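You operate a simulated robot arm through the tools that you are given. There is no shell and no other tool.

You run a simulated robot arm. Do the job below in one go: nothing can be reset, and whatever is moved stays where it is left.

Task
Move the vial with the yellow cap from the meter to its dot in the rack; switch off.
Fine: the dot has the colour of the cap; the meter lid ends shut. Where these are worked on the way, their far stop is far enough and under half their travel is too little: meter lid.
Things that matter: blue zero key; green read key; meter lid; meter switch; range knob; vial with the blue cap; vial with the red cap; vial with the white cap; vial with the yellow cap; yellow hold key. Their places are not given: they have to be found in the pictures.

The check looks at the end state, three seconds after you hand in, the way a careful person would. Anything else that was tipped, shoved, dropped, spilled or broken makes it a failure. Lids that push on must go on centred and level and be pressed home; caps that screw on are set level and turned clockwise until they are tight.

Robot
A 5-joint arm with a two-finger parallel gripper, fixed in place. Base frame: the origin is at the foot of the arm, x ahead of it, y to its left, z up; the work surface is at about z = 0. Units: mm, rad, N and s.
With the tool pointing down near the work surface it reaches from about 260 to 680 mm from the base axis. Its first joint turns from -1.152 to 1.152 rad. The tool tilts only in the upright plane through the base axis and itself; it spins freely about its own axis. Payload 2.9 kg.
Tool frame: the origin (TCP) lies between the finger pads and is the grasp point; the fingertips stand 30 mm ahead of it; z points along the fingers, y is the line along which they close. Largest opening 110 mm; finger width 20, thickness 10; the body of the gripper, 48 by 112 mm, starts 55 mm behind the TCP.
Orientation is that of the tool frame in the base frame, as a unit quaternion [x, y, z, w]. With the fingers straight down and closing along the base's y, the tool's x points along the base's -x, its y along +y and its z along -z.

Tools
- The arm moves only by the tool nudge_tool. Its argument "steps" is text: rows parted by semicolons, each of 7 numbers parted by spaces: the turn, a rotation vector about the base's x, y, z in rad, then the shift along the base's x, y, z in m, then the finger opening in m, from 0 to 0.11. In form: ax ay az dx dy dz jaw; .... A call has 1 to 20 rows; each row is the pose to reach, as a shift and turn from the pose commanded when the call began. Each row takes 0.2 s and may step no farther than 50 mm and 0.15 rad from the row before; otherwise, or with a gripper value out of range, the whole call is refused. Where a pose cannot be reached the arm comes as near as it can. A force on the tool above 90 N (or 10 N above the force at the start of the call, whichever is more), or a blocked arm, ends the call early, and 0.2 s more pass. The fingers move at their own pace (about 108 mm/s each) and stop on an object; they squeeze with about 24 N. The grip force told is the motor's: it shows also when the fingers shut on nothing. Time passes only in rows, and 0.2 s behind the last, so rows that repeat a pose let the fingers close. It gives the time, the measured TCP pose, the force on the tool (base axes), the opening and the grip force at its end, in the units of the frame above (readings bear some noise), with the torque about the TCP (base axes, N m) and any sound that the robot's microphone picked up.
- Cameras (640 x 400 px; columns grow to the right, rows downward): "scene" is fixed at [60.5, -483.7, 607.1]; the picture's right is [0.41, -0.91, 0.00], its down [-0.51, -0.23, -0.83] and it looks along [0.76, 0.34, -0.56] (base axes); focal length 293 px, centre (320, 200). "wrist" rides on the gripper at [72, 17, -103] in the tool frame; the picture's right is [-0.23, 0.97, 0.00], its down [-0.76, -0.18, -0.62] and it looks along [-0.61, -0.14, 0.78] (tool axes); focal length 222 px, centre (320, 200).
- camera(camera): a new picture of that camera. The clock stands still meanwhile.
- measure_at(camera, pixels): for up to 12 pixels [column, row] of the newest picture of that camera ("zoom" is the newest enlarged one), the place [x, y, z] in the base frame of the surface seen there, good to about 3 mm. The clock stands still meanwhile.
- close_up(camera, box): a new picture of the part [left, top, right, bottom] of that camera's present view, enlarged. The clock stands still meanwhile.
- sign_off(): hands the job in; it is judged then, once.

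Unless the task says otherwise, let go and move clear before handing in.

The tools are called as name(argument=value, ...) on one line, values as JSON. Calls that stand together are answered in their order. nudge_tool: Moves the arm, as the interface text tells. Its arguments: {"type":"object","properties":{"steps":{"type":"string"}},"required":["steps"]} The other tools are called the same way: camera (camera) takes a picture; measure_at (camera, pixels) gives the place of the surface under pixels of a picture; close_up (camera, box) takes an enlarged picture of a part of a camera's view; sign_off () hands the job in.

At the start:

```text
time_s: 0.0
tcp_pos: [406.5, -208.2, 397.6]
tool_rot: [0.001, 1.0, 0.0, 0.0]
ft_force: [0.4, 0.6, 0.6]
moment: [0.02, 0.03, 0.01]
grip_width: 110.2
gripper_force: 0.1
```

scene: 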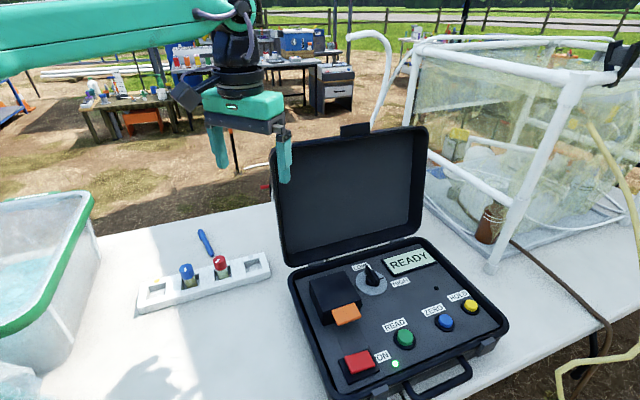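
wrist: 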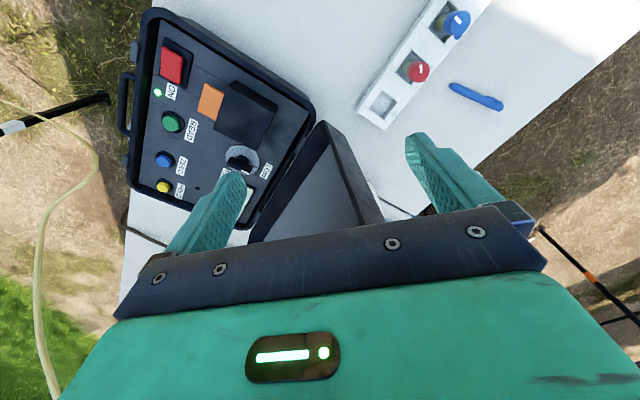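

The scene shows an open meter case with a black chamber and orange tab near (340,300), a red switch near (358,363), and a rack with blue and red vials near (190,275)/(220,265). I'll take close-ups to see the details.

close_up(camera="scene", box=[280, 230, 520, 400])

close_up(camera="scene", box=[120, 220, 290, 326])

close_up(camera="wrist", box=[120, 0, 320, 220])

close_up(camera="wrist", box=[340, 0, 500, 140])

```text
2.35 times, centred on (400, 315) of scene
```

zoom: 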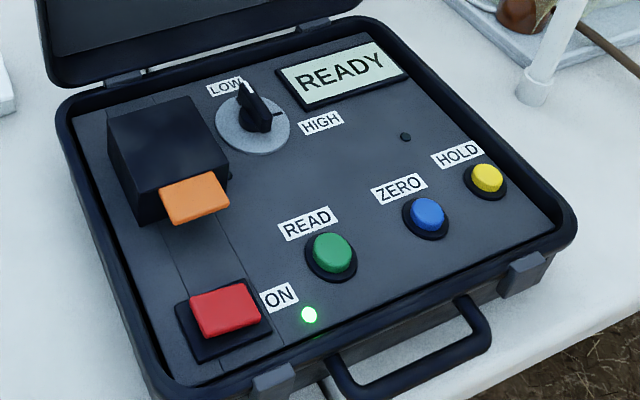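

```text
3.76 times, centred on (205, 273) of scene
```

zoom: 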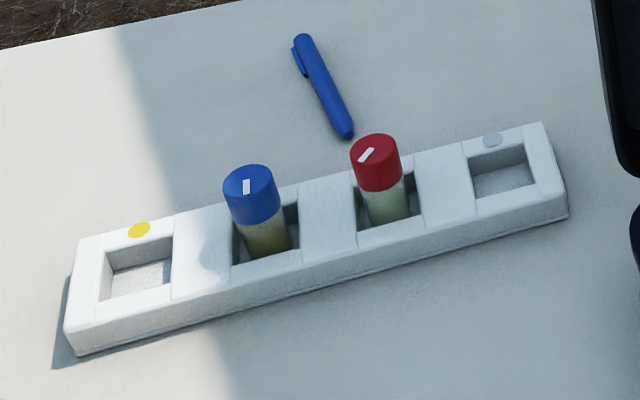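

```text
1.82 times, centred on (220, 110) of wrist
```

zoom: 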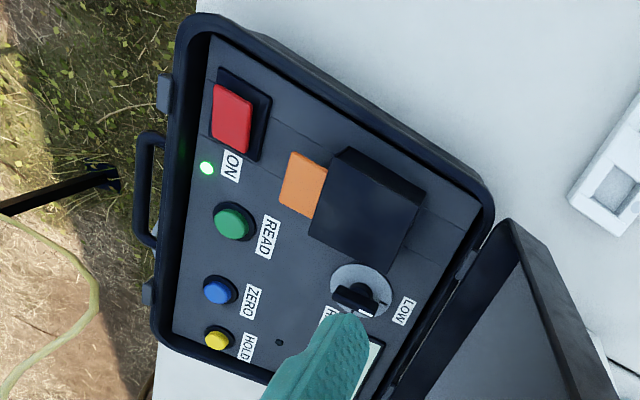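

```text
2.86 times, centred on (420, 70) of wrist
```

zoom: 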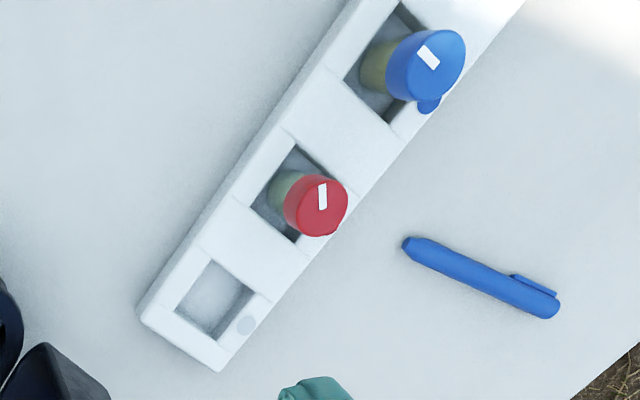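

The black chamber with the orange tab at (346,315) is the meter lid, and the yellow dot sits by the left rack slot. I'll measure the key points next.

camera(camera="scene")

close_up(camera="scene", box=[290, 260, 410, 390])

```text
taken
```

scene: 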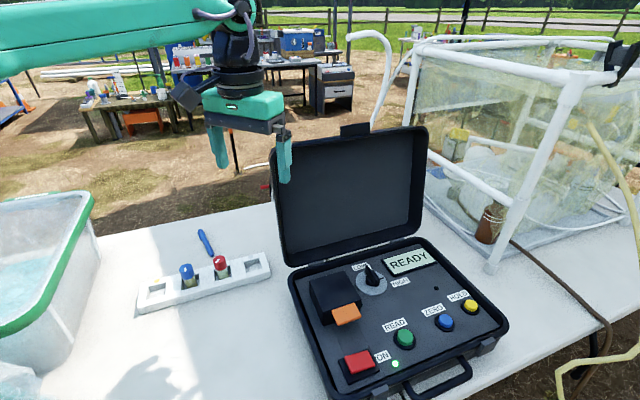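

```text
3.08 times, centred on (350, 325) of scene
```

zoom: 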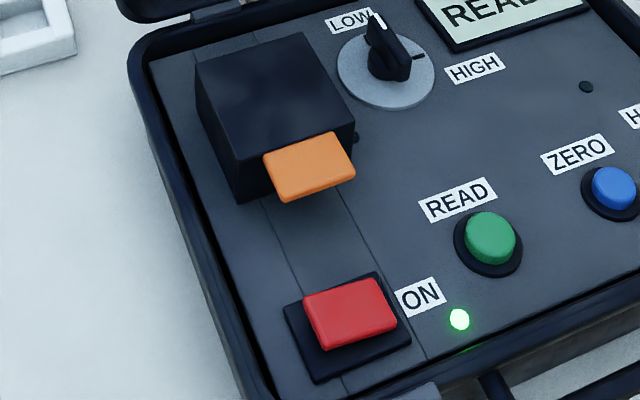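

I'm measuring the chamber, tab, small stub at zoom (355,137), switch and rail lines in this zoom.

measure_at(camera="zoom", pixels=[[205, 68], [300, 38], [350, 125], [238, 160], [242, 198], [270, 158], [340, 135], [352, 172], [280, 198], [356, 138], [275, 110], [310, 165]])

measure_at(camera="zoom", pixels=[[308, 300], [375, 283], [393, 322], [328, 345], [350, 312], [290, 305], [375, 275], [408, 340], [318, 380], [265, 215], [330, 370], [385, 270]])

measure_at(camera="scene", pixels=[[139, 312], [135, 288], [266, 252], [270, 276], [157, 281], [157, 293], [187, 268], [220, 261], [252, 268], [251, 257], [490, 312], [380, 395]])

```text
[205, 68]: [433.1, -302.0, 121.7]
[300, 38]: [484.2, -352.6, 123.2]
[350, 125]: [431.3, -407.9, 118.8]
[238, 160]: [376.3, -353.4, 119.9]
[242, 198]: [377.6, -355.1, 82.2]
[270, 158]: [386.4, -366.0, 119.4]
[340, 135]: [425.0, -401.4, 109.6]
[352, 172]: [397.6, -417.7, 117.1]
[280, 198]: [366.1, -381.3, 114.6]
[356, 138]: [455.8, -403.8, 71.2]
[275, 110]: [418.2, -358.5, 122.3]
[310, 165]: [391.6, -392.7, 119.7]
```

```text
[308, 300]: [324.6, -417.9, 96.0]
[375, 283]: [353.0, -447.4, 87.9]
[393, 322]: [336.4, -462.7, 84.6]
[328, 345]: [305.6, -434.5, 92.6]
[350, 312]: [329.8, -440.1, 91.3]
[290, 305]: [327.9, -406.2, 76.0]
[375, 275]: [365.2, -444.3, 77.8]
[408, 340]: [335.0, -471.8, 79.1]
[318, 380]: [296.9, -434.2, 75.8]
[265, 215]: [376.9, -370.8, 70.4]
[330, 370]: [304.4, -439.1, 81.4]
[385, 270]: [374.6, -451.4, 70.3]
```

```text
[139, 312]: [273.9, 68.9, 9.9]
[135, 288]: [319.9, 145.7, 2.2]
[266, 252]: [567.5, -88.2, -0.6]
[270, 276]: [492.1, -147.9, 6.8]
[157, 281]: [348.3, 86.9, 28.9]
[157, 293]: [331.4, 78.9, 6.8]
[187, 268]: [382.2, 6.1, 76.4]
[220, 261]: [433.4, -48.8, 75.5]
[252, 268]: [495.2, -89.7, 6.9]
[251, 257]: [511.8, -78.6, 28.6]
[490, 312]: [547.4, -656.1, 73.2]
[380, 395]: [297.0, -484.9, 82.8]
```

The chamber is a hood about 72×76 mm, top at z≈121 on a panel at z≈70, with the tab protruding toward the switch at about 45° to the base axes. Before moving in I'm measuring the case lid for clearance, plus the rack slots from the wrist view.

measure_at(camera="scene", pixels=[[272, 152], [425, 130], [288, 262], [424, 232], [350, 190], [340, 140], [295, 270], [285, 275], [505, 322], [500, 330], [372, 273], [404, 338]])

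measure_at(camera="wrist", pixels=[[418, 72], [456, 25], [382, 103], [405, 75], [360, 117], [388, 130], [432, 20], [450, 10], [230, 90], [262, 160], [320, 130], [380, 215]])

```text
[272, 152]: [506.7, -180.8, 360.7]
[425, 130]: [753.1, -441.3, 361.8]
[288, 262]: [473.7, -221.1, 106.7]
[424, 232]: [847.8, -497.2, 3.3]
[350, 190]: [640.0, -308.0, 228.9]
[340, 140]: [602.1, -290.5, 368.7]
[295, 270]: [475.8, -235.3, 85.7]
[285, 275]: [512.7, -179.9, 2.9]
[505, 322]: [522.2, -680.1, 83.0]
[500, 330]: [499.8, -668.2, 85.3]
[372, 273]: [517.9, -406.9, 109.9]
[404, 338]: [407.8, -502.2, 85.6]
```

```text
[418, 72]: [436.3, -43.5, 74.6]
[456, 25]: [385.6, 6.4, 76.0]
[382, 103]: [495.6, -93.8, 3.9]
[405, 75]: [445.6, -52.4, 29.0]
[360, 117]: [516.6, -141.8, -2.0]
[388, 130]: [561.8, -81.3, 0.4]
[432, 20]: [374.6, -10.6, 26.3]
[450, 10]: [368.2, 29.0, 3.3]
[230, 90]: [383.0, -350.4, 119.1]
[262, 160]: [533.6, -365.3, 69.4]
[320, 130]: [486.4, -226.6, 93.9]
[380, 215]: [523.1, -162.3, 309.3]
```

The case lid rim leans back and tops out at z≈365, so there is free room in front of it. I'll move the wrist camera over the meter front, tool spun about 0.76 rad to align with the case, to see how the chamber lid is hinged.

nudge_tool(steps="0 0 0.13 -0.010 -0.030 0 0.11; 0 0 0.26 -0.020 -0.060 0 0.11; 0 0 0.39 -0.030 -0.090 -0.010 0.11; 0 0 0.52 -0.035 -0.120 -0.03 0.11; 0 0 0.65 -0.035 -0.150 -0.06 0.11; 0 0 0.757 -0.035 -0.180 -0.09 0.11; 0 0 0.757 -0.035 -0.190 -0.12 0.11; 0 0 0.757 -0.035 -0.190 -0.12 0.11")

camera(camera="wrist")

camera(camera="scene")

```text
time_s: 1.8
tcp_pos: [370.8, -397.8, 280.3]
tool_rot: [-0.37, 0.929, 0.0, 0.0]
ft_force: [0.6, 0.1, 0.1]
moment: [-0.01, 0.01, 0.04]
grip_width: 109.8
gripper_force: 0.0
```

```text
taken
```

wrist: 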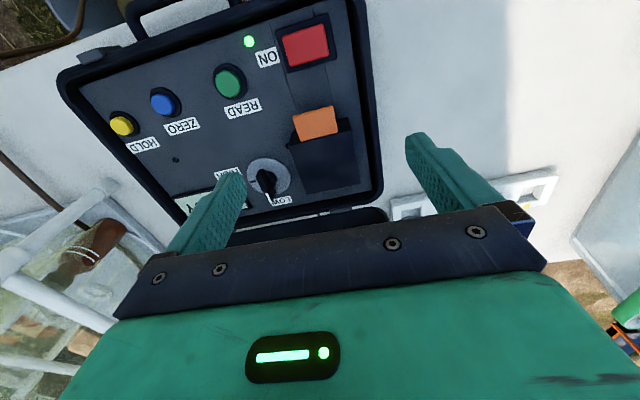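

```text
taken
```

scene: 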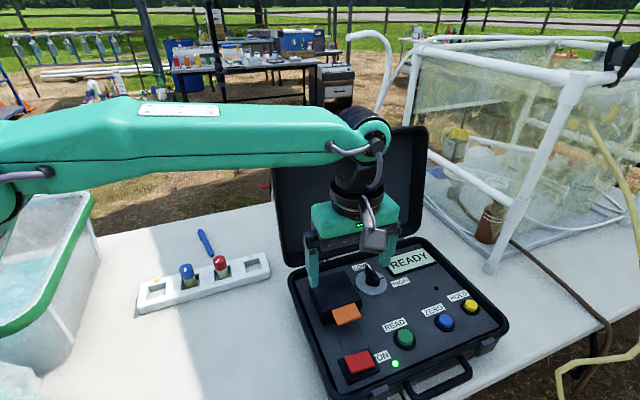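

close_up(camera="wrist", box=[230, 10, 400, 220])

measure_at(camera="wrist", pixels=[[292, 115], [332, 106], [340, 132], [299, 140], [316, 122], [290, 148], [352, 152], [358, 182], [305, 192], [340, 200], [330, 170], [268, 175]])

```text
1.90 times, centred on (315, 115) of wrist
```

zoom: 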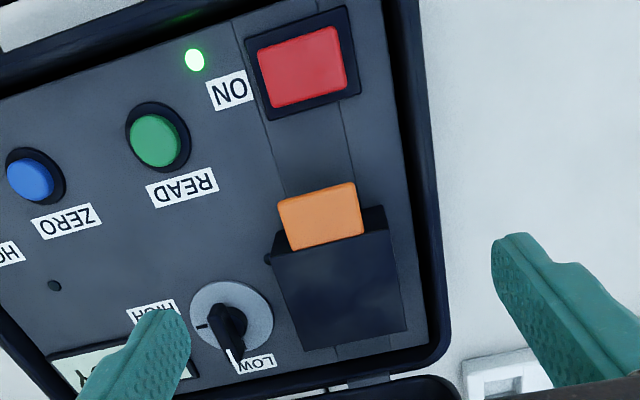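

```text
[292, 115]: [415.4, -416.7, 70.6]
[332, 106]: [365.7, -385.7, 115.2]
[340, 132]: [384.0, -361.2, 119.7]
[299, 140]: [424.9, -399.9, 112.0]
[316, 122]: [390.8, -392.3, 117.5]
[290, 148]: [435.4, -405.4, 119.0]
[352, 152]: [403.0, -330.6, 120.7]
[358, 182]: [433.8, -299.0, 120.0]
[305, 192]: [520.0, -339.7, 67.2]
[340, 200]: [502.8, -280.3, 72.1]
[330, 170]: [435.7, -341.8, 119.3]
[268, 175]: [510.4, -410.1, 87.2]
```

The strip lines run under the hood and appear behind it near zoom (305,350)/(390,340), so the lid could slide or hinge. I'll zoom further on that area.

close_up(camera="wrist", box=[280, 90, 390, 215])

close_up(camera="scene", box=[295, 255, 385, 340])

```text
3.20 times, centred on (335, 152) of wrist
```

zoom: 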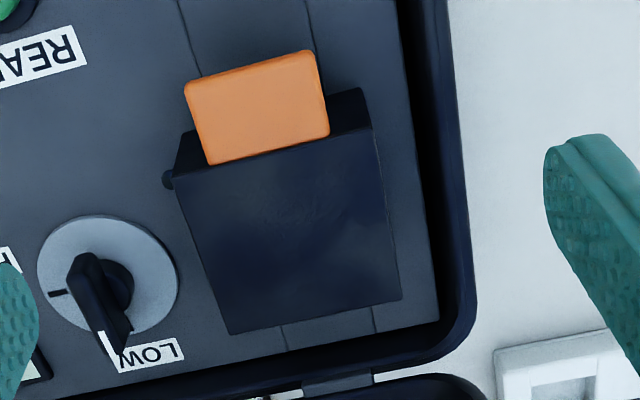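

```text
4.71 times, centred on (340, 298) of scene
```

zoom: 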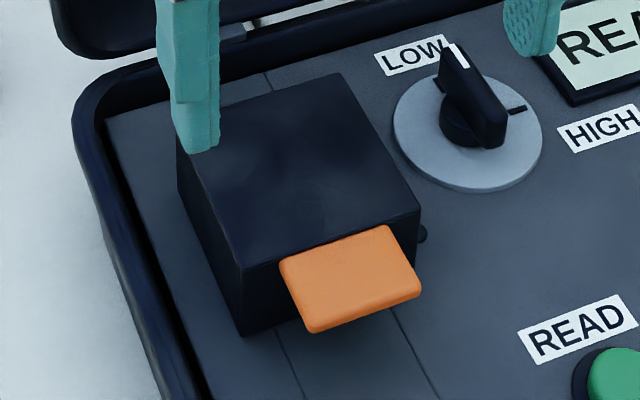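

There's no visible hinge hardware, so I'll test it gently by gripping. The tab spans about 48 mm across with its centre near (388,-394) and top at z≈118. I'll straddle its sides with the fingertips from above.

nudge_tool(steps="0 0 0 0.0085 0.0015 -0.03 0.08; 0 0 0 0.017 0.003 -0.07 0.08; 0 0 0 0.017 0.003 -0.11 0.08; 0 0 0 0.017 0.003 -0.135 0.08; 0 0 0 0.017 0.003 -0.143 0.08; 0 0 0 0.017 0.003 -0.143 0.08")

close_up(camera="wrist", box=[180, 40, 460, 240])

close_up(camera="scene", box=[280, 230, 430, 360])

```text
time_s: 3.2
tcp_pos: [388.9, -396.0, 135.9]
tool_rot: [-0.369, 0.929, 0.0, 0.0]
ft_force: [-0.5, 0.5, 0.4]
moment: [0.02, 0.0, 0.0]
grip_width: 79.9
gripper_force: 0.0
```

```text
2.00 times, centred on (320, 140) of wrist
```

zoom: 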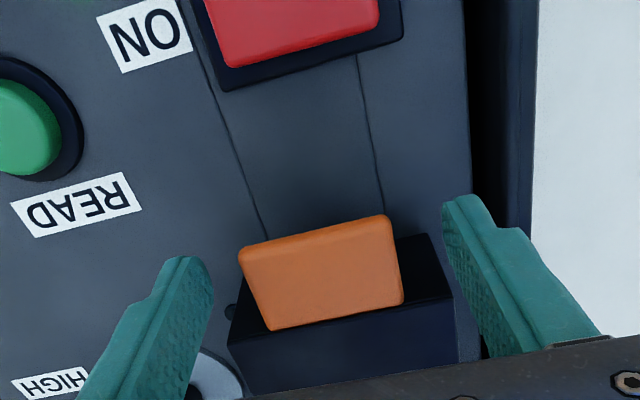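

```text
3.08 times, centred on (355, 295) of scene
```

zoom: 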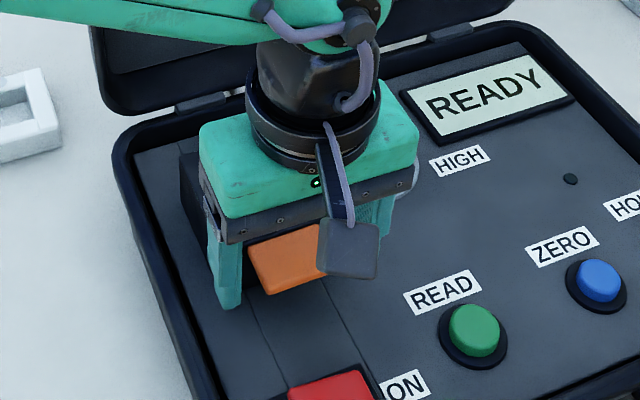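

Both fingers straddle the tab at zoom (240–405, 215–330) with clear gaps on each side. I'll close part way to check centring before squeezing.

nudge_tool(steps="0 0 0 0 0 0 0.065; 0 0 0 0 0 0 0.056; 0 0 0 0 0 0 0.056")

close_up(camera="wrist", box=[220, 100, 420, 230])

```text
time_s: 4.0
tcp_pos: [387.5, -397.1, 137.1]
tool_rot: [-0.37, 0.929, 0.0, 0.0]
ft_force: [0.2, 0.1, -0.4]
moment: [-0.02, -0.01, -0.01]
grip_width: 56.0
gripper_force: 0.0
```

```text
3.08 times, centred on (320, 165) of wrist
```

zoom: 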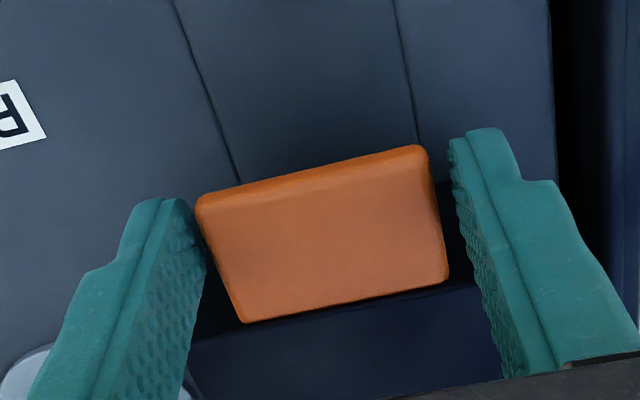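

Tab lies between the pads with small gaps each side (zoom 200 vs 195 left, 427 vs 452 right). I'll squeeze now and read the side force.

nudge_tool(steps="0 0 0 0 0 0 0.05; 0 0 0 0 0 0 0.04; 0 0 0 0 0 0 0.04; 0 0 0 0 0 0 0.04")

close_up(camera="wrist", box=[220, 100, 420, 230])

```text
time_s: 5.0
tcp_pos: [389.4, -396.8, 136.8]
tool_rot: [-0.37, 0.929, -0.001, 0.0]
ft_force: [6.8, -6.9, -2.3]
moment: [-0.33, 0.0, 0.9]
grip_width: 49.5
gripper_force: 45.4
```

```text
3.08 times, centred on (320, 165) of wrist
```

zoom: 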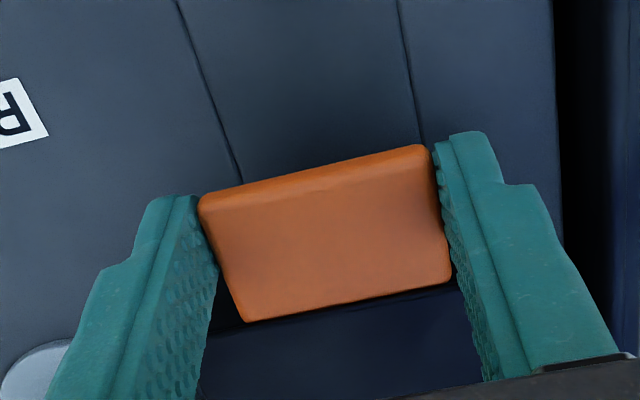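

Gripped at 49.5 mm with about 9.7 N side force along the case's right direction and 0.9 Nm about z. I'll relieve that with a small shift and twist and read again.

nudge_tool(steps="0 0 0.02 0.0007 -0.0008 0 0.04; 0 0 0.04 0.0014 -0.0015 0 0.04; 0 0 0.04 0.0014 -0.0015 0 0.04")

```text
time_s: 5.8
tcp_pos: [388.3, -397.2, 135.1]
tool_rot: [-0.387, 0.922, 0.002, -0.002]
ft_force: [-11.7, 13.6, 10.7]
moment: [0.42, -0.48, -1.15]
grip_width: 49.3
gripper_force: 45.0
```

The force reversed (about -18 N) so I overshot; going back by roughly 60%.

nudge_tool(steps="0 0 -0.011 -0.0005 0.0005 0 0.04; 0 0 -0.021 -0.0009 0.001 0 0.04; 0 0 -0.021 -0.0009 0.001 0 0.04")

```text
time_s: 6.6
tcp_pos: [388.8, -397.2, 135.9]
tool_rot: [-0.378, 0.926, 0.0, -0.001]
ft_force: [-16.5, 11.1, 14.2]
moment: [0.32, -0.01, 1.33]
grip_width: 49.5
gripper_force: 45.7
```

Grip is held at 49.5 mm; residual loads are friction in the grip. Now I'll test a small upward lift of 8 mm and look at the response.

nudge_tool(steps="0 0 0 0 0 0.002 0.04; 0 0 0 0 0 0.004 0.04; 0 0 0 0 0 0.006 0.04; 0 0 0 0 0 0.008 0.04; 0 0 0 0 0 0.008 0.04")

close_up(camera="wrist", box=[220, 100, 420, 230])

close_up(camera="scene", box=[280, 230, 430, 360])

```text
time_s: 7.8
tcp_pos: [389.0, -395.1, 141.6]
tool_rot: [-0.379, 0.925, 0.002, 0.0]
ft_force: [9.6, 18.1, -19.7]
moment: [-0.48, 0.39, 0.45]
grip_width: 48.9
gripper_force: 44.6
```

```text
3.08 times, centred on (320, 165) of wrist
```

zoom: 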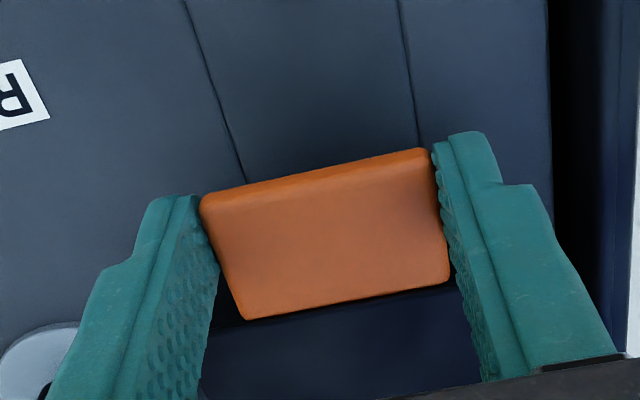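

```text
3.08 times, centred on (355, 295) of scene
```

zoom: 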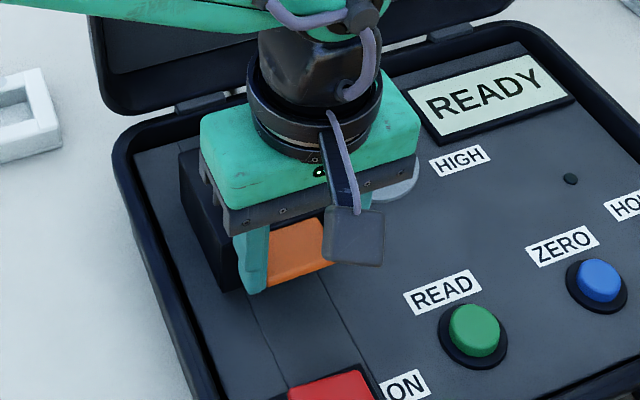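

The tab followed up about 6 mm, with the tool pushed toward the case back (+19 N) and down, consistent with a lid hinged at its lower back edge. I'll follow that arc a little more and check forces.

nudge_tool(steps="0 0 0 0.0022 0.0021 0.001 0.04; 0 0 0 0.0036 0.0034 0.003 0.04; 0 0 0 0.0051 0.0048 0.0055 0.04; 0 0 0 0.0067 0.0063 0.0084 0.04; 0 0 0 0.0067 0.0063 0.0084 0.04")

close_up(camera="scene", box=[280, 230, 430, 360])

```text
time_s: 9.0
tcp_pos: [394.2, -390.8, 153.5]
tool_rot: [-0.377, 0.926, 0.001, 0.0]
ft_force: [-34.6, -0.2, 3.4]
moment: [-0.93, 1.37, 0.84]
grip_width: 49.6
gripper_force: 44.7
```

```text
3.08 times, centred on (355, 295) of scene
```

zoom: 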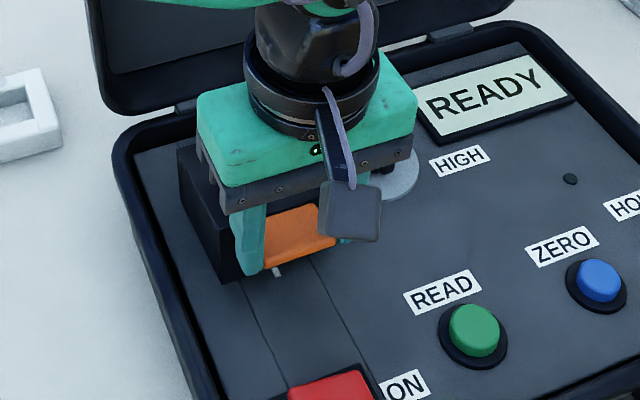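

Now the tool is pushed back (-25 N along the case depth), meaning I went too far backward for this height; something pale shows beneath at zoom (278,270). Let me view with the wrist camera.

close_up(camera="wrist", box=[180, 60, 460, 240])

close_up(camera="scene", box=[310, 260, 390, 320])

```text
2.22 times, centred on (320, 150) of wrist
```

zoom: 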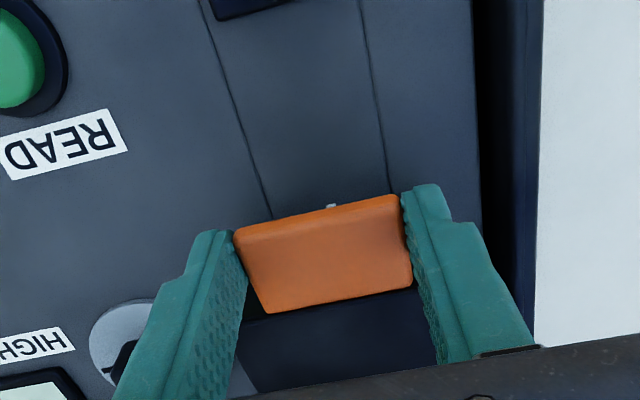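

```text
6.67 times, centred on (350, 290) of scene
```

zoom: 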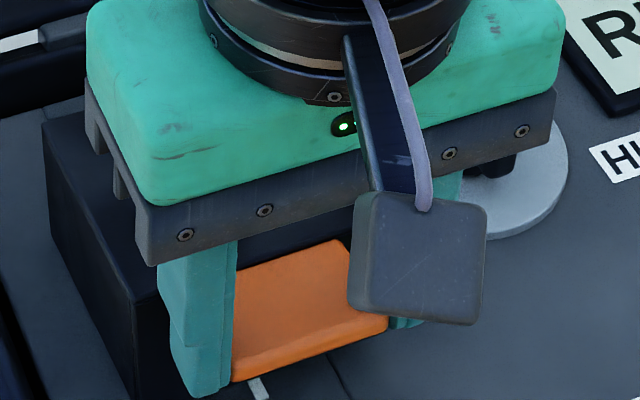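

The hood's side wall looks unmoved while the orange tab has risen; I'll measure tab and hood points to see which part is moving.

measure_at(camera="zoom", pixels=[[50, 130], [80, 190], [110, 280], [134, 305], [137, 350], [137, 390], [258, 388], [300, 320], [250, 270], [340, 250], [290, 245], [300, 355]])

camera(camera="scene")

camera(camera="wrist")

```text
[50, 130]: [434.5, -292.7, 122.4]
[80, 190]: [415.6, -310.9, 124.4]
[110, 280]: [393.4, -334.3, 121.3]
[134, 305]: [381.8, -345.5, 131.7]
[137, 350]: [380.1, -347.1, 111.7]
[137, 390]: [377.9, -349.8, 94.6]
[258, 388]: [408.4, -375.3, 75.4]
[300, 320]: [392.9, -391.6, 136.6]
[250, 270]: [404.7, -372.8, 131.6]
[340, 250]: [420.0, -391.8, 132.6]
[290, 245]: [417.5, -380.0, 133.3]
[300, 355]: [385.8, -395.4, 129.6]
```

```text
taken
```

scene: 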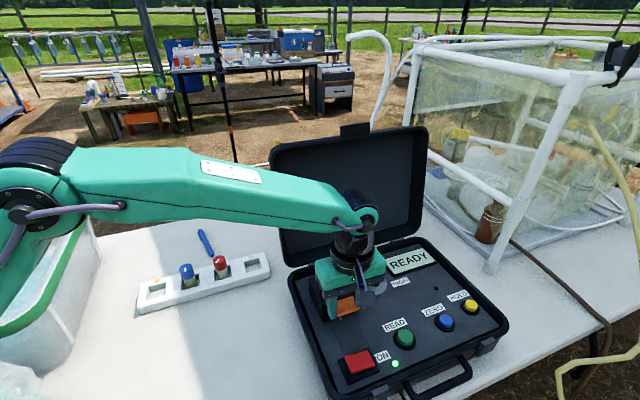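

```text
taken
```

wrist: 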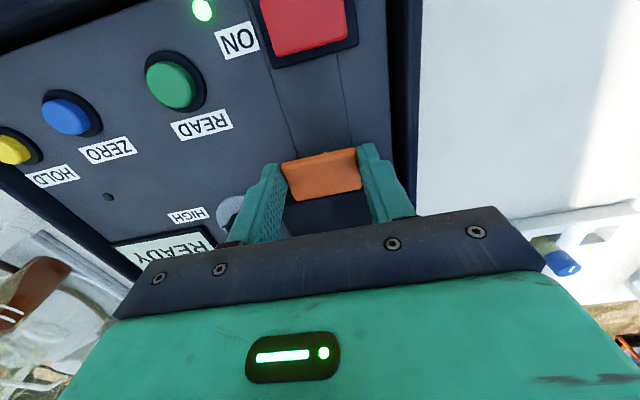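

Measurements show the whole hood tilted about 8° around its lower back edge (front top 120→132, back top moved back 7 mm), so it's a back-hinged lid. I'll continue along the arc with a small sideways correction.

nudge_tool(steps="0 0 0 0.0007 0.0028 0.004 0.04; 0 0 0 0.0025 0.0045 0.0077 0.04; 0 0 0 0.0043 0.0062 0.0112 0.04; 0 0 0 0.0061 0.0078 0.0145 0.04; 0 0 0 0.0061 0.0078 0.0145 0.04")

close_up(camera="scene", box=[290, 230, 400, 330])

close_up(camera="wrist", box=[220, 100, 420, 230])

```text
time_s: 10.2
tcp_pos: [401.7, -382.7, 164.9]
tool_rot: [-0.378, 0.926, -0.001, 0.0]
ft_force: [-8.5, -4.2, -8.1]
moment: [-0.96, 1.18, 0.19]
grip_width: 49.5
gripper_force: 44.7
```

```text
4.00 times, centred on (345, 280) of scene
```

zoom: 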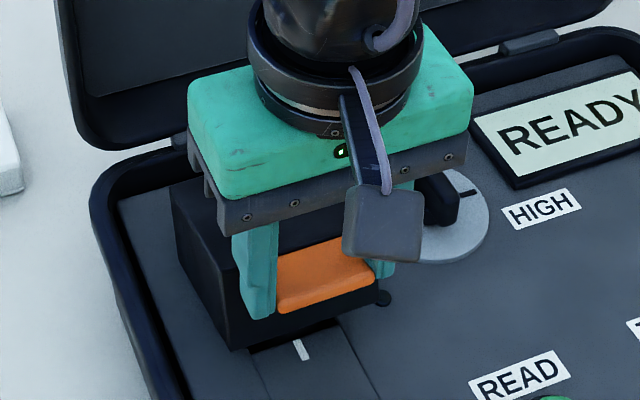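

```text
3.08 times, centred on (320, 165) of wrist
```

zoom: 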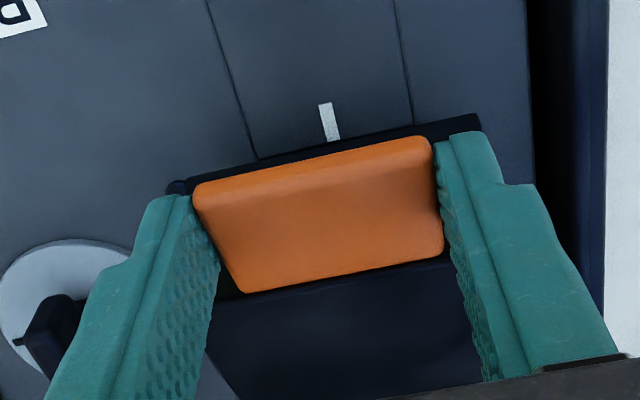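

Forces dropped to under 10 N, and a white index mark has appeared on the panel at scene zoom (302,350). I'll measure the hood's edges again to confirm the motion.

measure_at(camera="zoom", pixels=[[200, 150], [240, 70], [325, 110], [332, 135], [320, 145], [180, 188], [478, 120], [300, 280], [340, 210], [250, 150], [400, 60], [300, 170]])

close_up(camera="scene", box=[310, 260, 390, 325])

```text
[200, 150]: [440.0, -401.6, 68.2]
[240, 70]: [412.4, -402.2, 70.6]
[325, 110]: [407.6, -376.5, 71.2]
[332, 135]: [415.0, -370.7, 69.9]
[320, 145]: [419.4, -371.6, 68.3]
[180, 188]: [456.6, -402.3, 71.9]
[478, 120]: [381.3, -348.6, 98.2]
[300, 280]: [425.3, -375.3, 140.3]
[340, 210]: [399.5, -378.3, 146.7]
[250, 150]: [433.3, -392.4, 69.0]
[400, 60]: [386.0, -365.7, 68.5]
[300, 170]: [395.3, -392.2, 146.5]
```

```text
6.15 times, centred on (350, 292) of scene
```

zoom: 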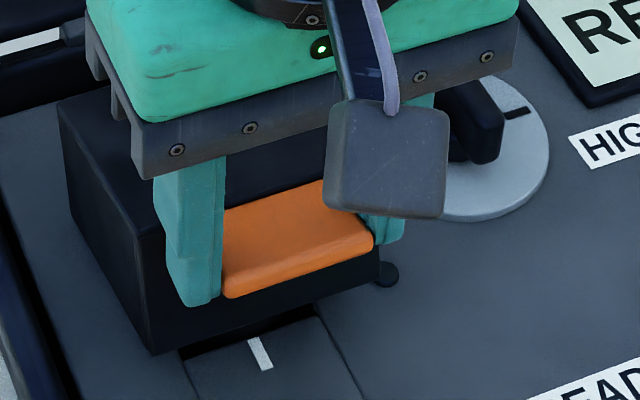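

The lid is at about 21° about a hinge at the hood's lower back edge, and forces are low. Continuing along the same arc to about 60°.

nudge_tool(steps="0 0 0 0.005 0.0047 0.0064 0.04; 0 0 0 0.0103 0.0098 0.0122 0.04; 0 0 0 0.016 0.0151 0.0174 0.04; 0 0 0 0.022 0.0208 0.0218 0.04; 0 0 0 0.0283 0.0267 0.0255 0.04; 0 0 0 0.0283 0.0267 0.0255 0.04")

close_up(camera="scene", box=[290, 230, 400, 330])

close_up(camera="wrist", box=[220, 100, 420, 230])

```text
time_s: 11.6
tcp_pos: [429.9, -354.7, 193.5]
tool_rot: [-0.377, 0.926, 0.002, -0.001]
ft_force: [-25.3, 2.1, 8.7]
moment: [-0.62, 1.52, 0.75]
grip_width: 49.1
gripper_force: 45.6
```

```text
4.00 times, centred on (345, 280) of scene
```

zoom: 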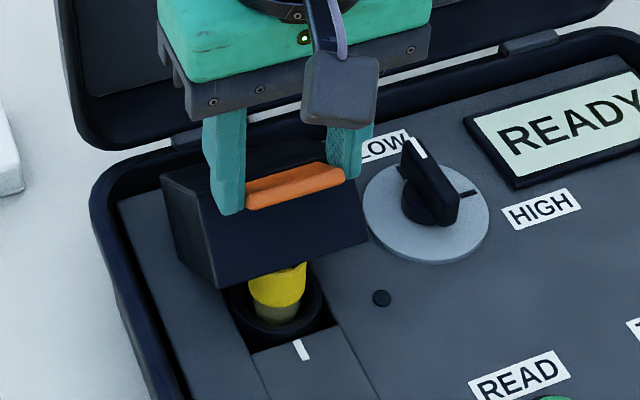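

```text
3.08 times, centred on (320, 165) of wrist
```

zoom: 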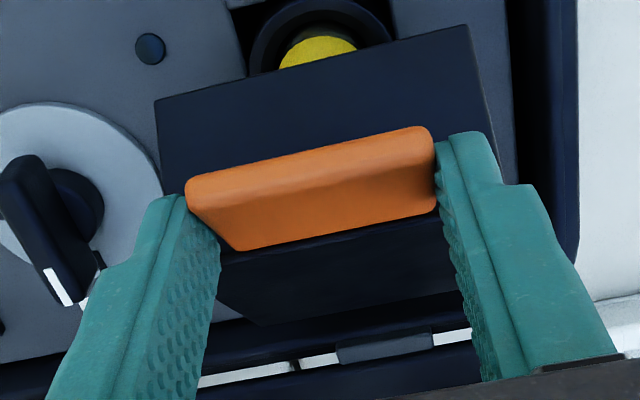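

The yellow-capped vial is now visible in the well under the lid at zoom (277,290). Continuing the arc to about 75°.

nudge_tool(steps="0 0 0 0.0044 0.0062 0.0029 0.04; 0 0 0 0.011 0.0125 0.0051 0.04; 0 0 0 0.0177 0.0189 0.0065 0.04; 0 0 0 0.0245 0.0252 0.007 0.04; 0 0 0 0.0313 0.0316 0.0067 0.04; 0 0 0 0.0381 0.0381 0.0056 0.04; 0 0 0 0.0381 0.0381 0.0056 0.04")

close_up(camera="scene", box=[290, 220, 410, 330])

close_up(camera="wrist", box=[220, 100, 420, 230])

```text
time_s: 13.2
tcp_pos: [468.1, -316.4, 197.0]
tool_rot: [-0.378, 0.926, 0.002, -0.001]
ft_force: [-18.1, 4.4, 17.9]
moment: [-0.31, 1.59, 0.0]
grip_width: 49.6
gripper_force: 44.9
```

```text
3.64 times, centred on (350, 275) of scene
```

zoom: 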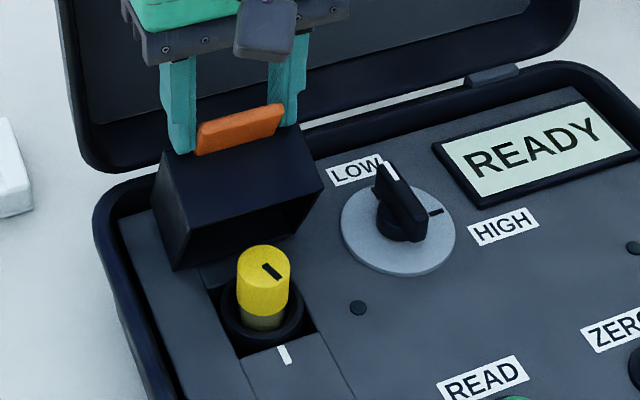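

```text
3.08 times, centred on (320, 165) of wrist
```

zoom: 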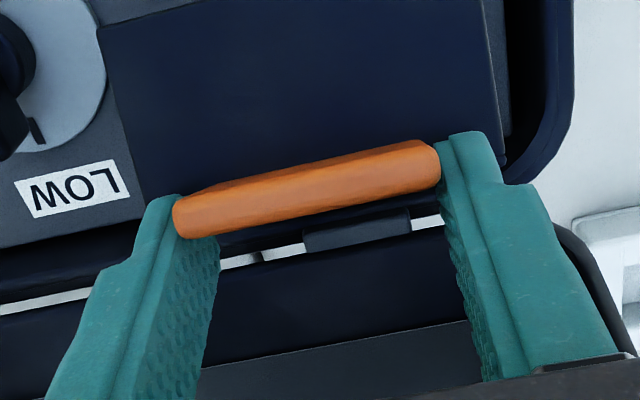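

The vial is fully exposed at zoom (264,290) and the lid is near 75°, past its balance point. I'll go on to about 90° and watch for the stop.

nudge_tool(steps="0 0 0 0.0028 0.0037 0.001 0.04; 0 0 0 0.0059 0.007 0 0.04; 0 0 0 0.0092 0.01 -0.001 0.04; 0 0 0 0.0125 0.0131 -0.0025 0.04; 0 0 0 0.0156 0.0161 -0.004 0.04; 0 0 0 0.0188 0.0191 -0.006 0.04; 0 0 0 0.0188 0.0191 -0.006 0.04")

close_up(camera="scene", box=[290, 200, 410, 310])

```text
time_s: 14.8
tcp_pos: [487.4, -297.5, 192.2]
tool_rot: [-0.379, 0.926, 0.001, 0.0]
ft_force: [-15.0, 10.1, 23.4]
moment: [-0.47, 1.29, -0.12]
grip_width: 49.6
gripper_force: 45.1
```

```text
3.64 times, centred on (350, 255) of scene
```

zoom: 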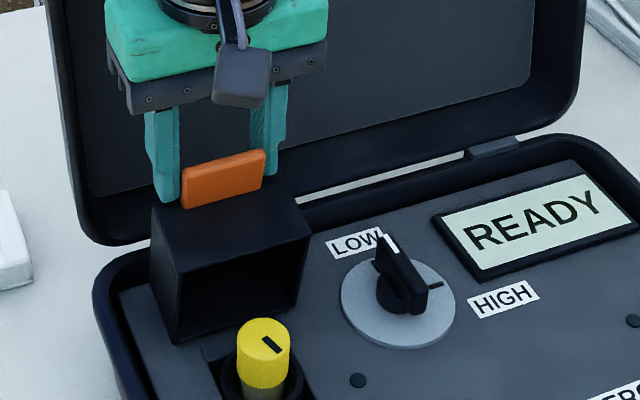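

Lid is about vertical (90°), with no strong stop reaction yet. Going a further ~8° to feel for the far stop.

nudge_tool(steps="0 0 0 0.001 0.0028 0.0015 0.04; 0 0 0 0.0039 0.0055 0.001 0.04; 0 0 0 0.0063 0.0079 -0.001 0.04; 0 0 0 0.0087 0.0102 -0.0035 0.04; 0 0 0 0.0087 0.0102 -0.0035 0.04")

close_up(camera="scene", box=[290, 200, 410, 310])

```text
time_s: 16.0
tcp_pos: [496.2, -288.5, 188.1]
tool_rot: [-0.378, 0.926, -0.001, 0.0]
ft_force: [-2.2, -15.0, 1.8]
moment: [-0.75, 1.35, 0.19]
grip_width: 49.6
gripper_force: 44.2
```

```text
3.64 times, centred on (350, 255) of scene
```

zoom: 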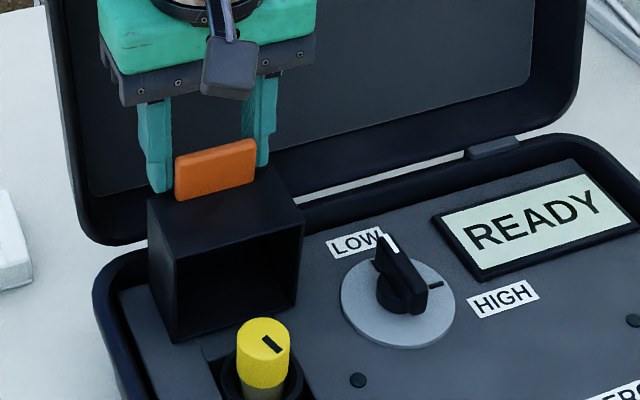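

Lid is now slightly past vertical (~97°), reaction about -12 N. One more small push to find the stop.

nudge_tool(steps="0 0 0 0.0022 0.0021 -0.0018 0.04; 0 0 0 0.0044 0.0041 -0.0038 0.04; 0 0 0 0.0058 0.0055 -0.005 0.04; 0 0 0 0.0058 0.0055 -0.005 0.04")

close_up(camera="scene", box=[290, 200, 410, 310])

```text
time_s: 17.0
tcp_pos: [501.9, -282.2, 183.2]
tool_rot: [-0.379, 0.926, 0.0, -0.001]
ft_force: [-0.2, 0.3, -0.3]
moment: [0.01, 0.01, 0.01]
grip_width: 39.8
gripper_force: 0.0
```

```text
3.64 times, centred on (350, 255) of scene
```

zoom: 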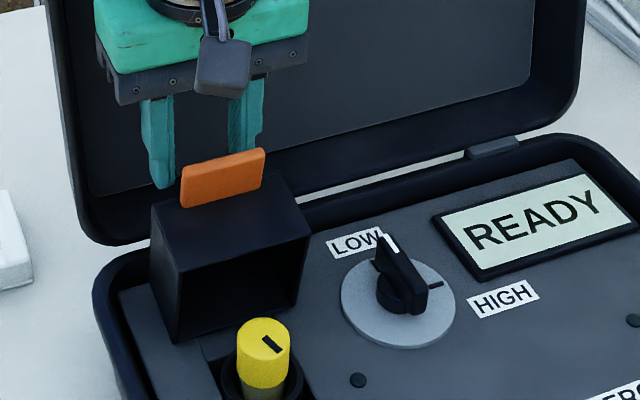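

The fingers slid off over the tab at the stop; the lid rests open at about 90° by itself, and forces are zero. I'll lift straight up clear of the tab, then step back in front to look at the vial.

nudge_tool(steps="0 0 0 0 0 0.02 0.04; 0 0 0 0 0 0.05 0.04; 0 0 0 0 0 0.09 0.04; 0 0 0 -0.025 -0.024 0.1 0.05; 0 0 0 -0.055 -0.052 0.1 0.06; 0 0 0 -0.085 -0.08 0.1 0.07; 0 0 0 -0.11 -0.104 0.1 0.07; 0 0 0 -0.11 -0.104 0.1 0.07")

camera(camera="wrist")

close_up(camera="scene", box=[290, 220, 410, 330])

```text
time_s: 18.8
tcp_pos: [391.8, -385.1, 283.1]
tool_rot: [-0.378, 0.926, 0.0, -0.001]
ft_force: [0.9, -0.2, -0.1]
moment: [0.01, 0.01, 0.04]
grip_width: 69.9
gripper_force: 0.1
```

```text
taken
```

wrist: 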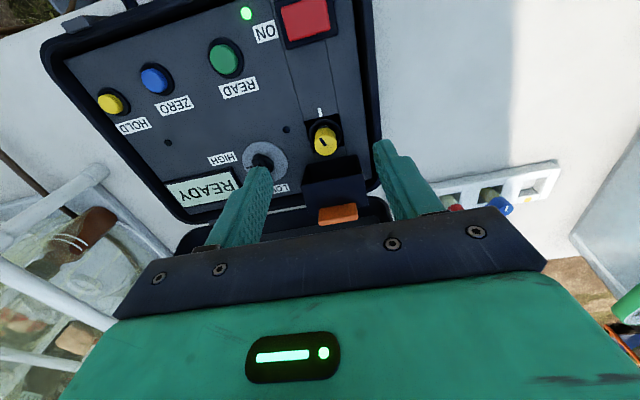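

```text
3.64 times, centred on (350, 275) of scene
```

zoom: 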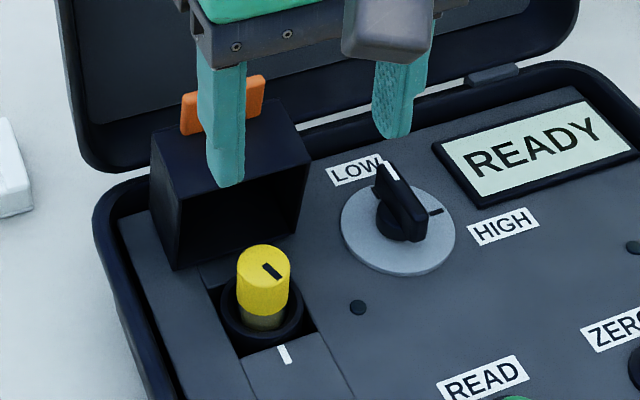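

The lid stays open and the yellow vial is clear at scene zoom (263,280). I'll measure its cap and the well, and the rack slot and dots.

measure_at(camera="zoom", pixels=[[264, 248], [240, 262], [288, 262], [264, 275], [264, 262], [262, 300], [240, 300], [288, 300], [260, 320], [285, 352], [225, 330], [298, 325]])

measure_at(camera="wrist", pixels=[[325, 132], [325, 142], [316, 142], [336, 136], [326, 151], [310, 128], [342, 126], [330, 118], [319, 112], [350, 130], [330, 155], [337, 215]])

close_up(camera="wrist", box=[280, 90, 380, 230])

```text
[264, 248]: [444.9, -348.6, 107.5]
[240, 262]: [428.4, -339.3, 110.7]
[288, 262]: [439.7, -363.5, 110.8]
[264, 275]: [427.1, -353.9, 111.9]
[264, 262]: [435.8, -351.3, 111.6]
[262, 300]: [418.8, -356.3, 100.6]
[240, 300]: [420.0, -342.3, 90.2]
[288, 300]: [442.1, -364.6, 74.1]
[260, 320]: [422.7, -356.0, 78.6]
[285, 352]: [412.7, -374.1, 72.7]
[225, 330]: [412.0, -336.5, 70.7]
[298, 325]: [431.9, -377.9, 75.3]
```

```text
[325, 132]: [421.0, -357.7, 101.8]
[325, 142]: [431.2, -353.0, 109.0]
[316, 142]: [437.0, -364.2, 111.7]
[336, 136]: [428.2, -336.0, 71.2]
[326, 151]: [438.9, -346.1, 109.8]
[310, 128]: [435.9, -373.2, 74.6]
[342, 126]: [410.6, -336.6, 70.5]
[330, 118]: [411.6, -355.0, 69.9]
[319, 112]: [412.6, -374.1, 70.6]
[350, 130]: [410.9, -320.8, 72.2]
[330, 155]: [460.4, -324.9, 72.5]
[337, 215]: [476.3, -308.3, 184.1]
```

```text
2.86 times, centred on (330, 160) of wrist
```

zoom: 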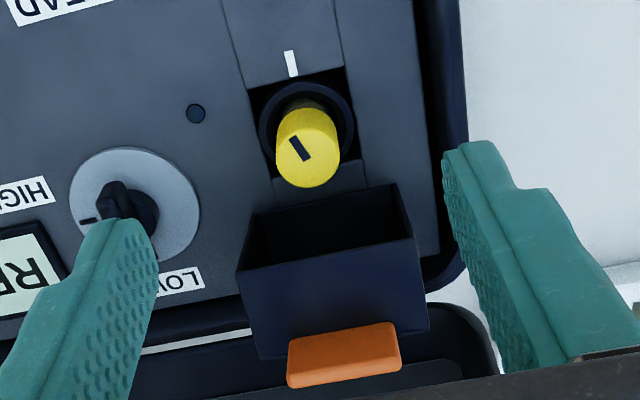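

The cap centre is about (435,-351), top z≈111.5, with a collar at z≈75. I'll move above it, partly open, and check alignment before descending.

nudge_tool(steps="0 0 0 0.021 0.017 0 0.06; 0 0 0 0.043 0.034 0 0.055; 0 0 0 0.043 0.034 -0.04 0.055; 0 0 0 0.043 0.034 -0.08 0.055; 0 0 0 0.043 0.034 -0.12 0.055; 0 0 0 0.043 0.034 -0.12 0.055")

close_up(camera="wrist", box=[220, 80, 420, 230])

close_up(camera="scene", box=[290, 200, 410, 330])

```text
time_s: 20.2
tcp_pos: [434.9, -353.4, 164.0]
tool_rot: [-0.378, 0.926, -0.001, 0.0]
ft_force: [-1.1, 0.2, 0.7]
moment: [-0.02, 0.04, 0.0]
grip_width: 55.0
gripper_force: 0.1
```

```text
2.67 times, centred on (320, 155) of wrist
```

zoom: 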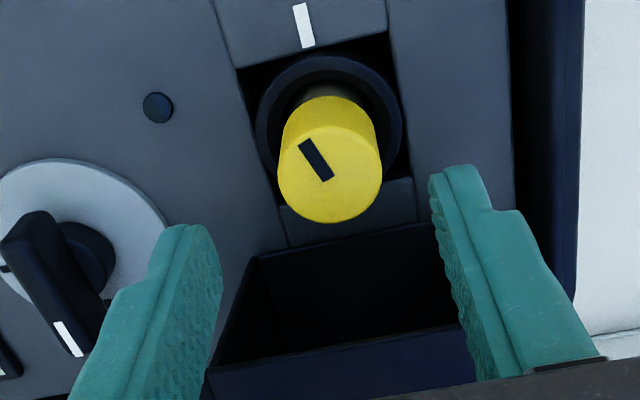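

```text
3.08 times, centred on (350, 265) of scene
```

zoom: 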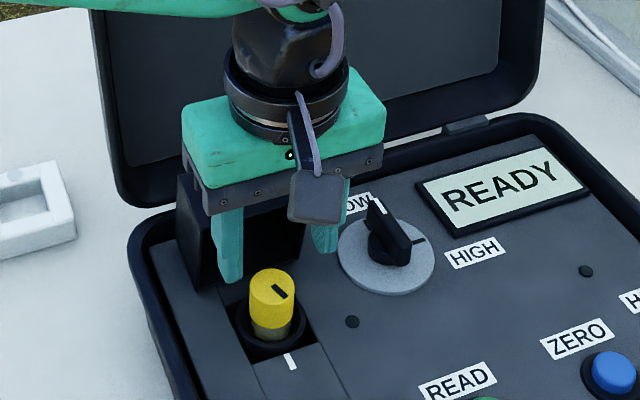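

The cap disc appears at zoom (330,175), a few mm nearer the camera than the grip centre. I'll measure several cap points to refine the centre.

measure_at(camera="zoom", pixels=[[270, 283], [257, 275], [290, 275], [272, 271], [268, 295], [283, 300]])

close_up(camera="wrist", box=[280, 100, 380, 170])

```text
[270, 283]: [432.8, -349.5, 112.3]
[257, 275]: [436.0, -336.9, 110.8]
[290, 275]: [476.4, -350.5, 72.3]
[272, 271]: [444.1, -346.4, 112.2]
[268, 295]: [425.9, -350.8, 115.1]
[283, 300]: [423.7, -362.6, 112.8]
```

```text
5.71 times, centred on (330, 135) of wrist
```

zoom: 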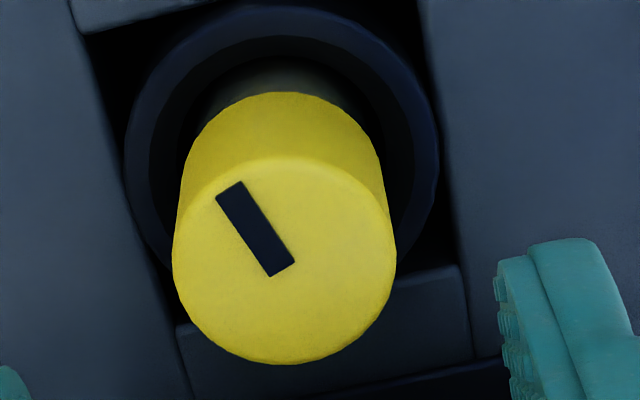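

Measuring along the cap rim in this sharper zoom for the centre.

measure_at(camera="zoom", pixels=[[180, 260], [390, 260], [285, 165], [285, 355], [285, 260], [215, 190], [355, 190], [215, 335], [355, 335], [280, 110], [150, 160], [420, 140]])

```text
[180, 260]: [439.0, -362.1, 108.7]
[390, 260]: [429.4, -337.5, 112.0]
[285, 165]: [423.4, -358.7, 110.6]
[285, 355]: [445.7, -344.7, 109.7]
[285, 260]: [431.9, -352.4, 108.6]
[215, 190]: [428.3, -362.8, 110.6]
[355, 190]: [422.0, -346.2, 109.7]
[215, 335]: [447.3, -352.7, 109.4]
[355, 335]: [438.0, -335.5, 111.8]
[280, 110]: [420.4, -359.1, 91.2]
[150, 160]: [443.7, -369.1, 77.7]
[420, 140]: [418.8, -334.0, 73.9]
```

The cap centre averages to about (433.8,-350.5), within 1 mm of the commanded tool axis. Descending so the tips stop around z≈81, above the collar, then gripping the cap.

nudge_tool(steps="0 0 0 -0.0005 0.0003 -0.015 0.055; 0 0 0 -0.001 0.0005 -0.03 0.055; 0 0 0 -0.001 0.0005 -0.043 0.055; 0 0 0 -0.001 0.0005 -0.052 0.055; 0 0 0 -0.001 0.0005 -0.052 0.055")

close_up(camera="wrist", box=[220, 80, 420, 230])

close_up(camera="scene", box=[290, 200, 410, 330])

```text
time_s: 21.4
tcp_pos: [434.8, -352.9, 110.8]
tool_rot: [-0.38, 0.925, 0.0, 0.0]
ft_force: [0.3, 0.1, 0.5]
moment: [0.0, 0.02, 0.0]
grip_width: 54.9
gripper_force: 0.1
```

```text
2.67 times, centred on (320, 155) of wrist
```

zoom: 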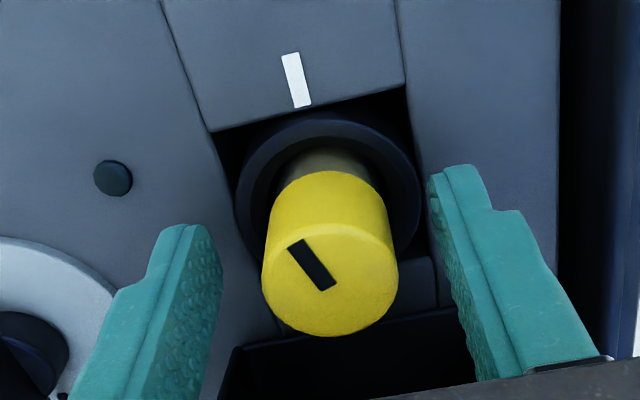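

```text
3.08 times, centred on (350, 265) of scene
```

zoom: 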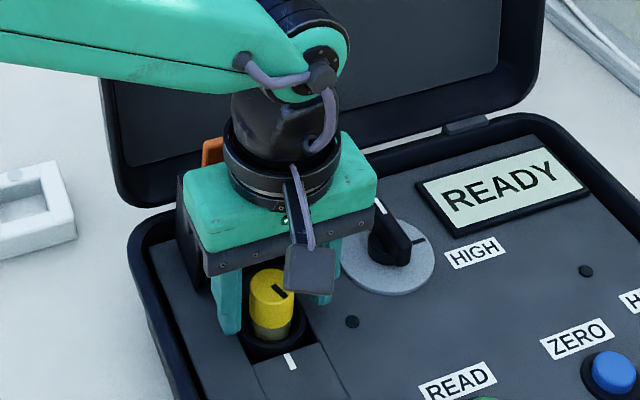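

The cap disc at zoom (330,279) sits about 2–3 mm toward the camera from the grip axis. I'll shift slightly and close part-way to check both gaps.

nudge_tool(steps="0 0 0 -0.0013 -0.0005 0 0.05; 0 0 0 -0.0025 -0.001 0 0.042; 0 0 0 -0.0025 -0.001 0 0.036; 0 0 0 -0.0025 -0.001 0 0.036")

close_up(camera="wrist", box=[260, 110, 380, 220])

```text
time_s: 22.4
tcp_pos: [432.4, -353.7, 111.4]
tool_rot: [-0.379, 0.925, 0.0, 0.0]
ft_force: [0.4, -0.2, 0.1]
moment: [0.01, 0.01, 0.02]
grip_width: 35.8
gripper_force: 0.0
```

```text
3.64 times, centred on (320, 165) of wrist
```

zoom: 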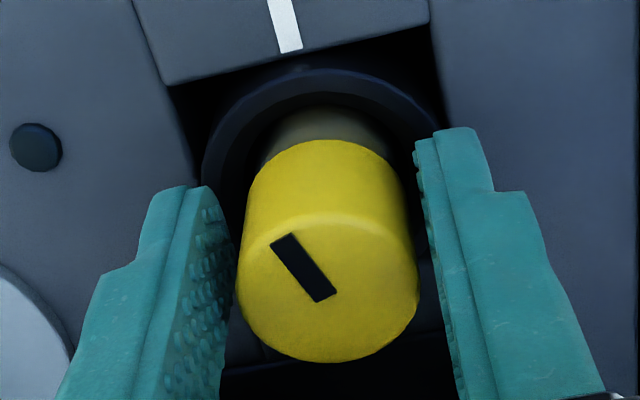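

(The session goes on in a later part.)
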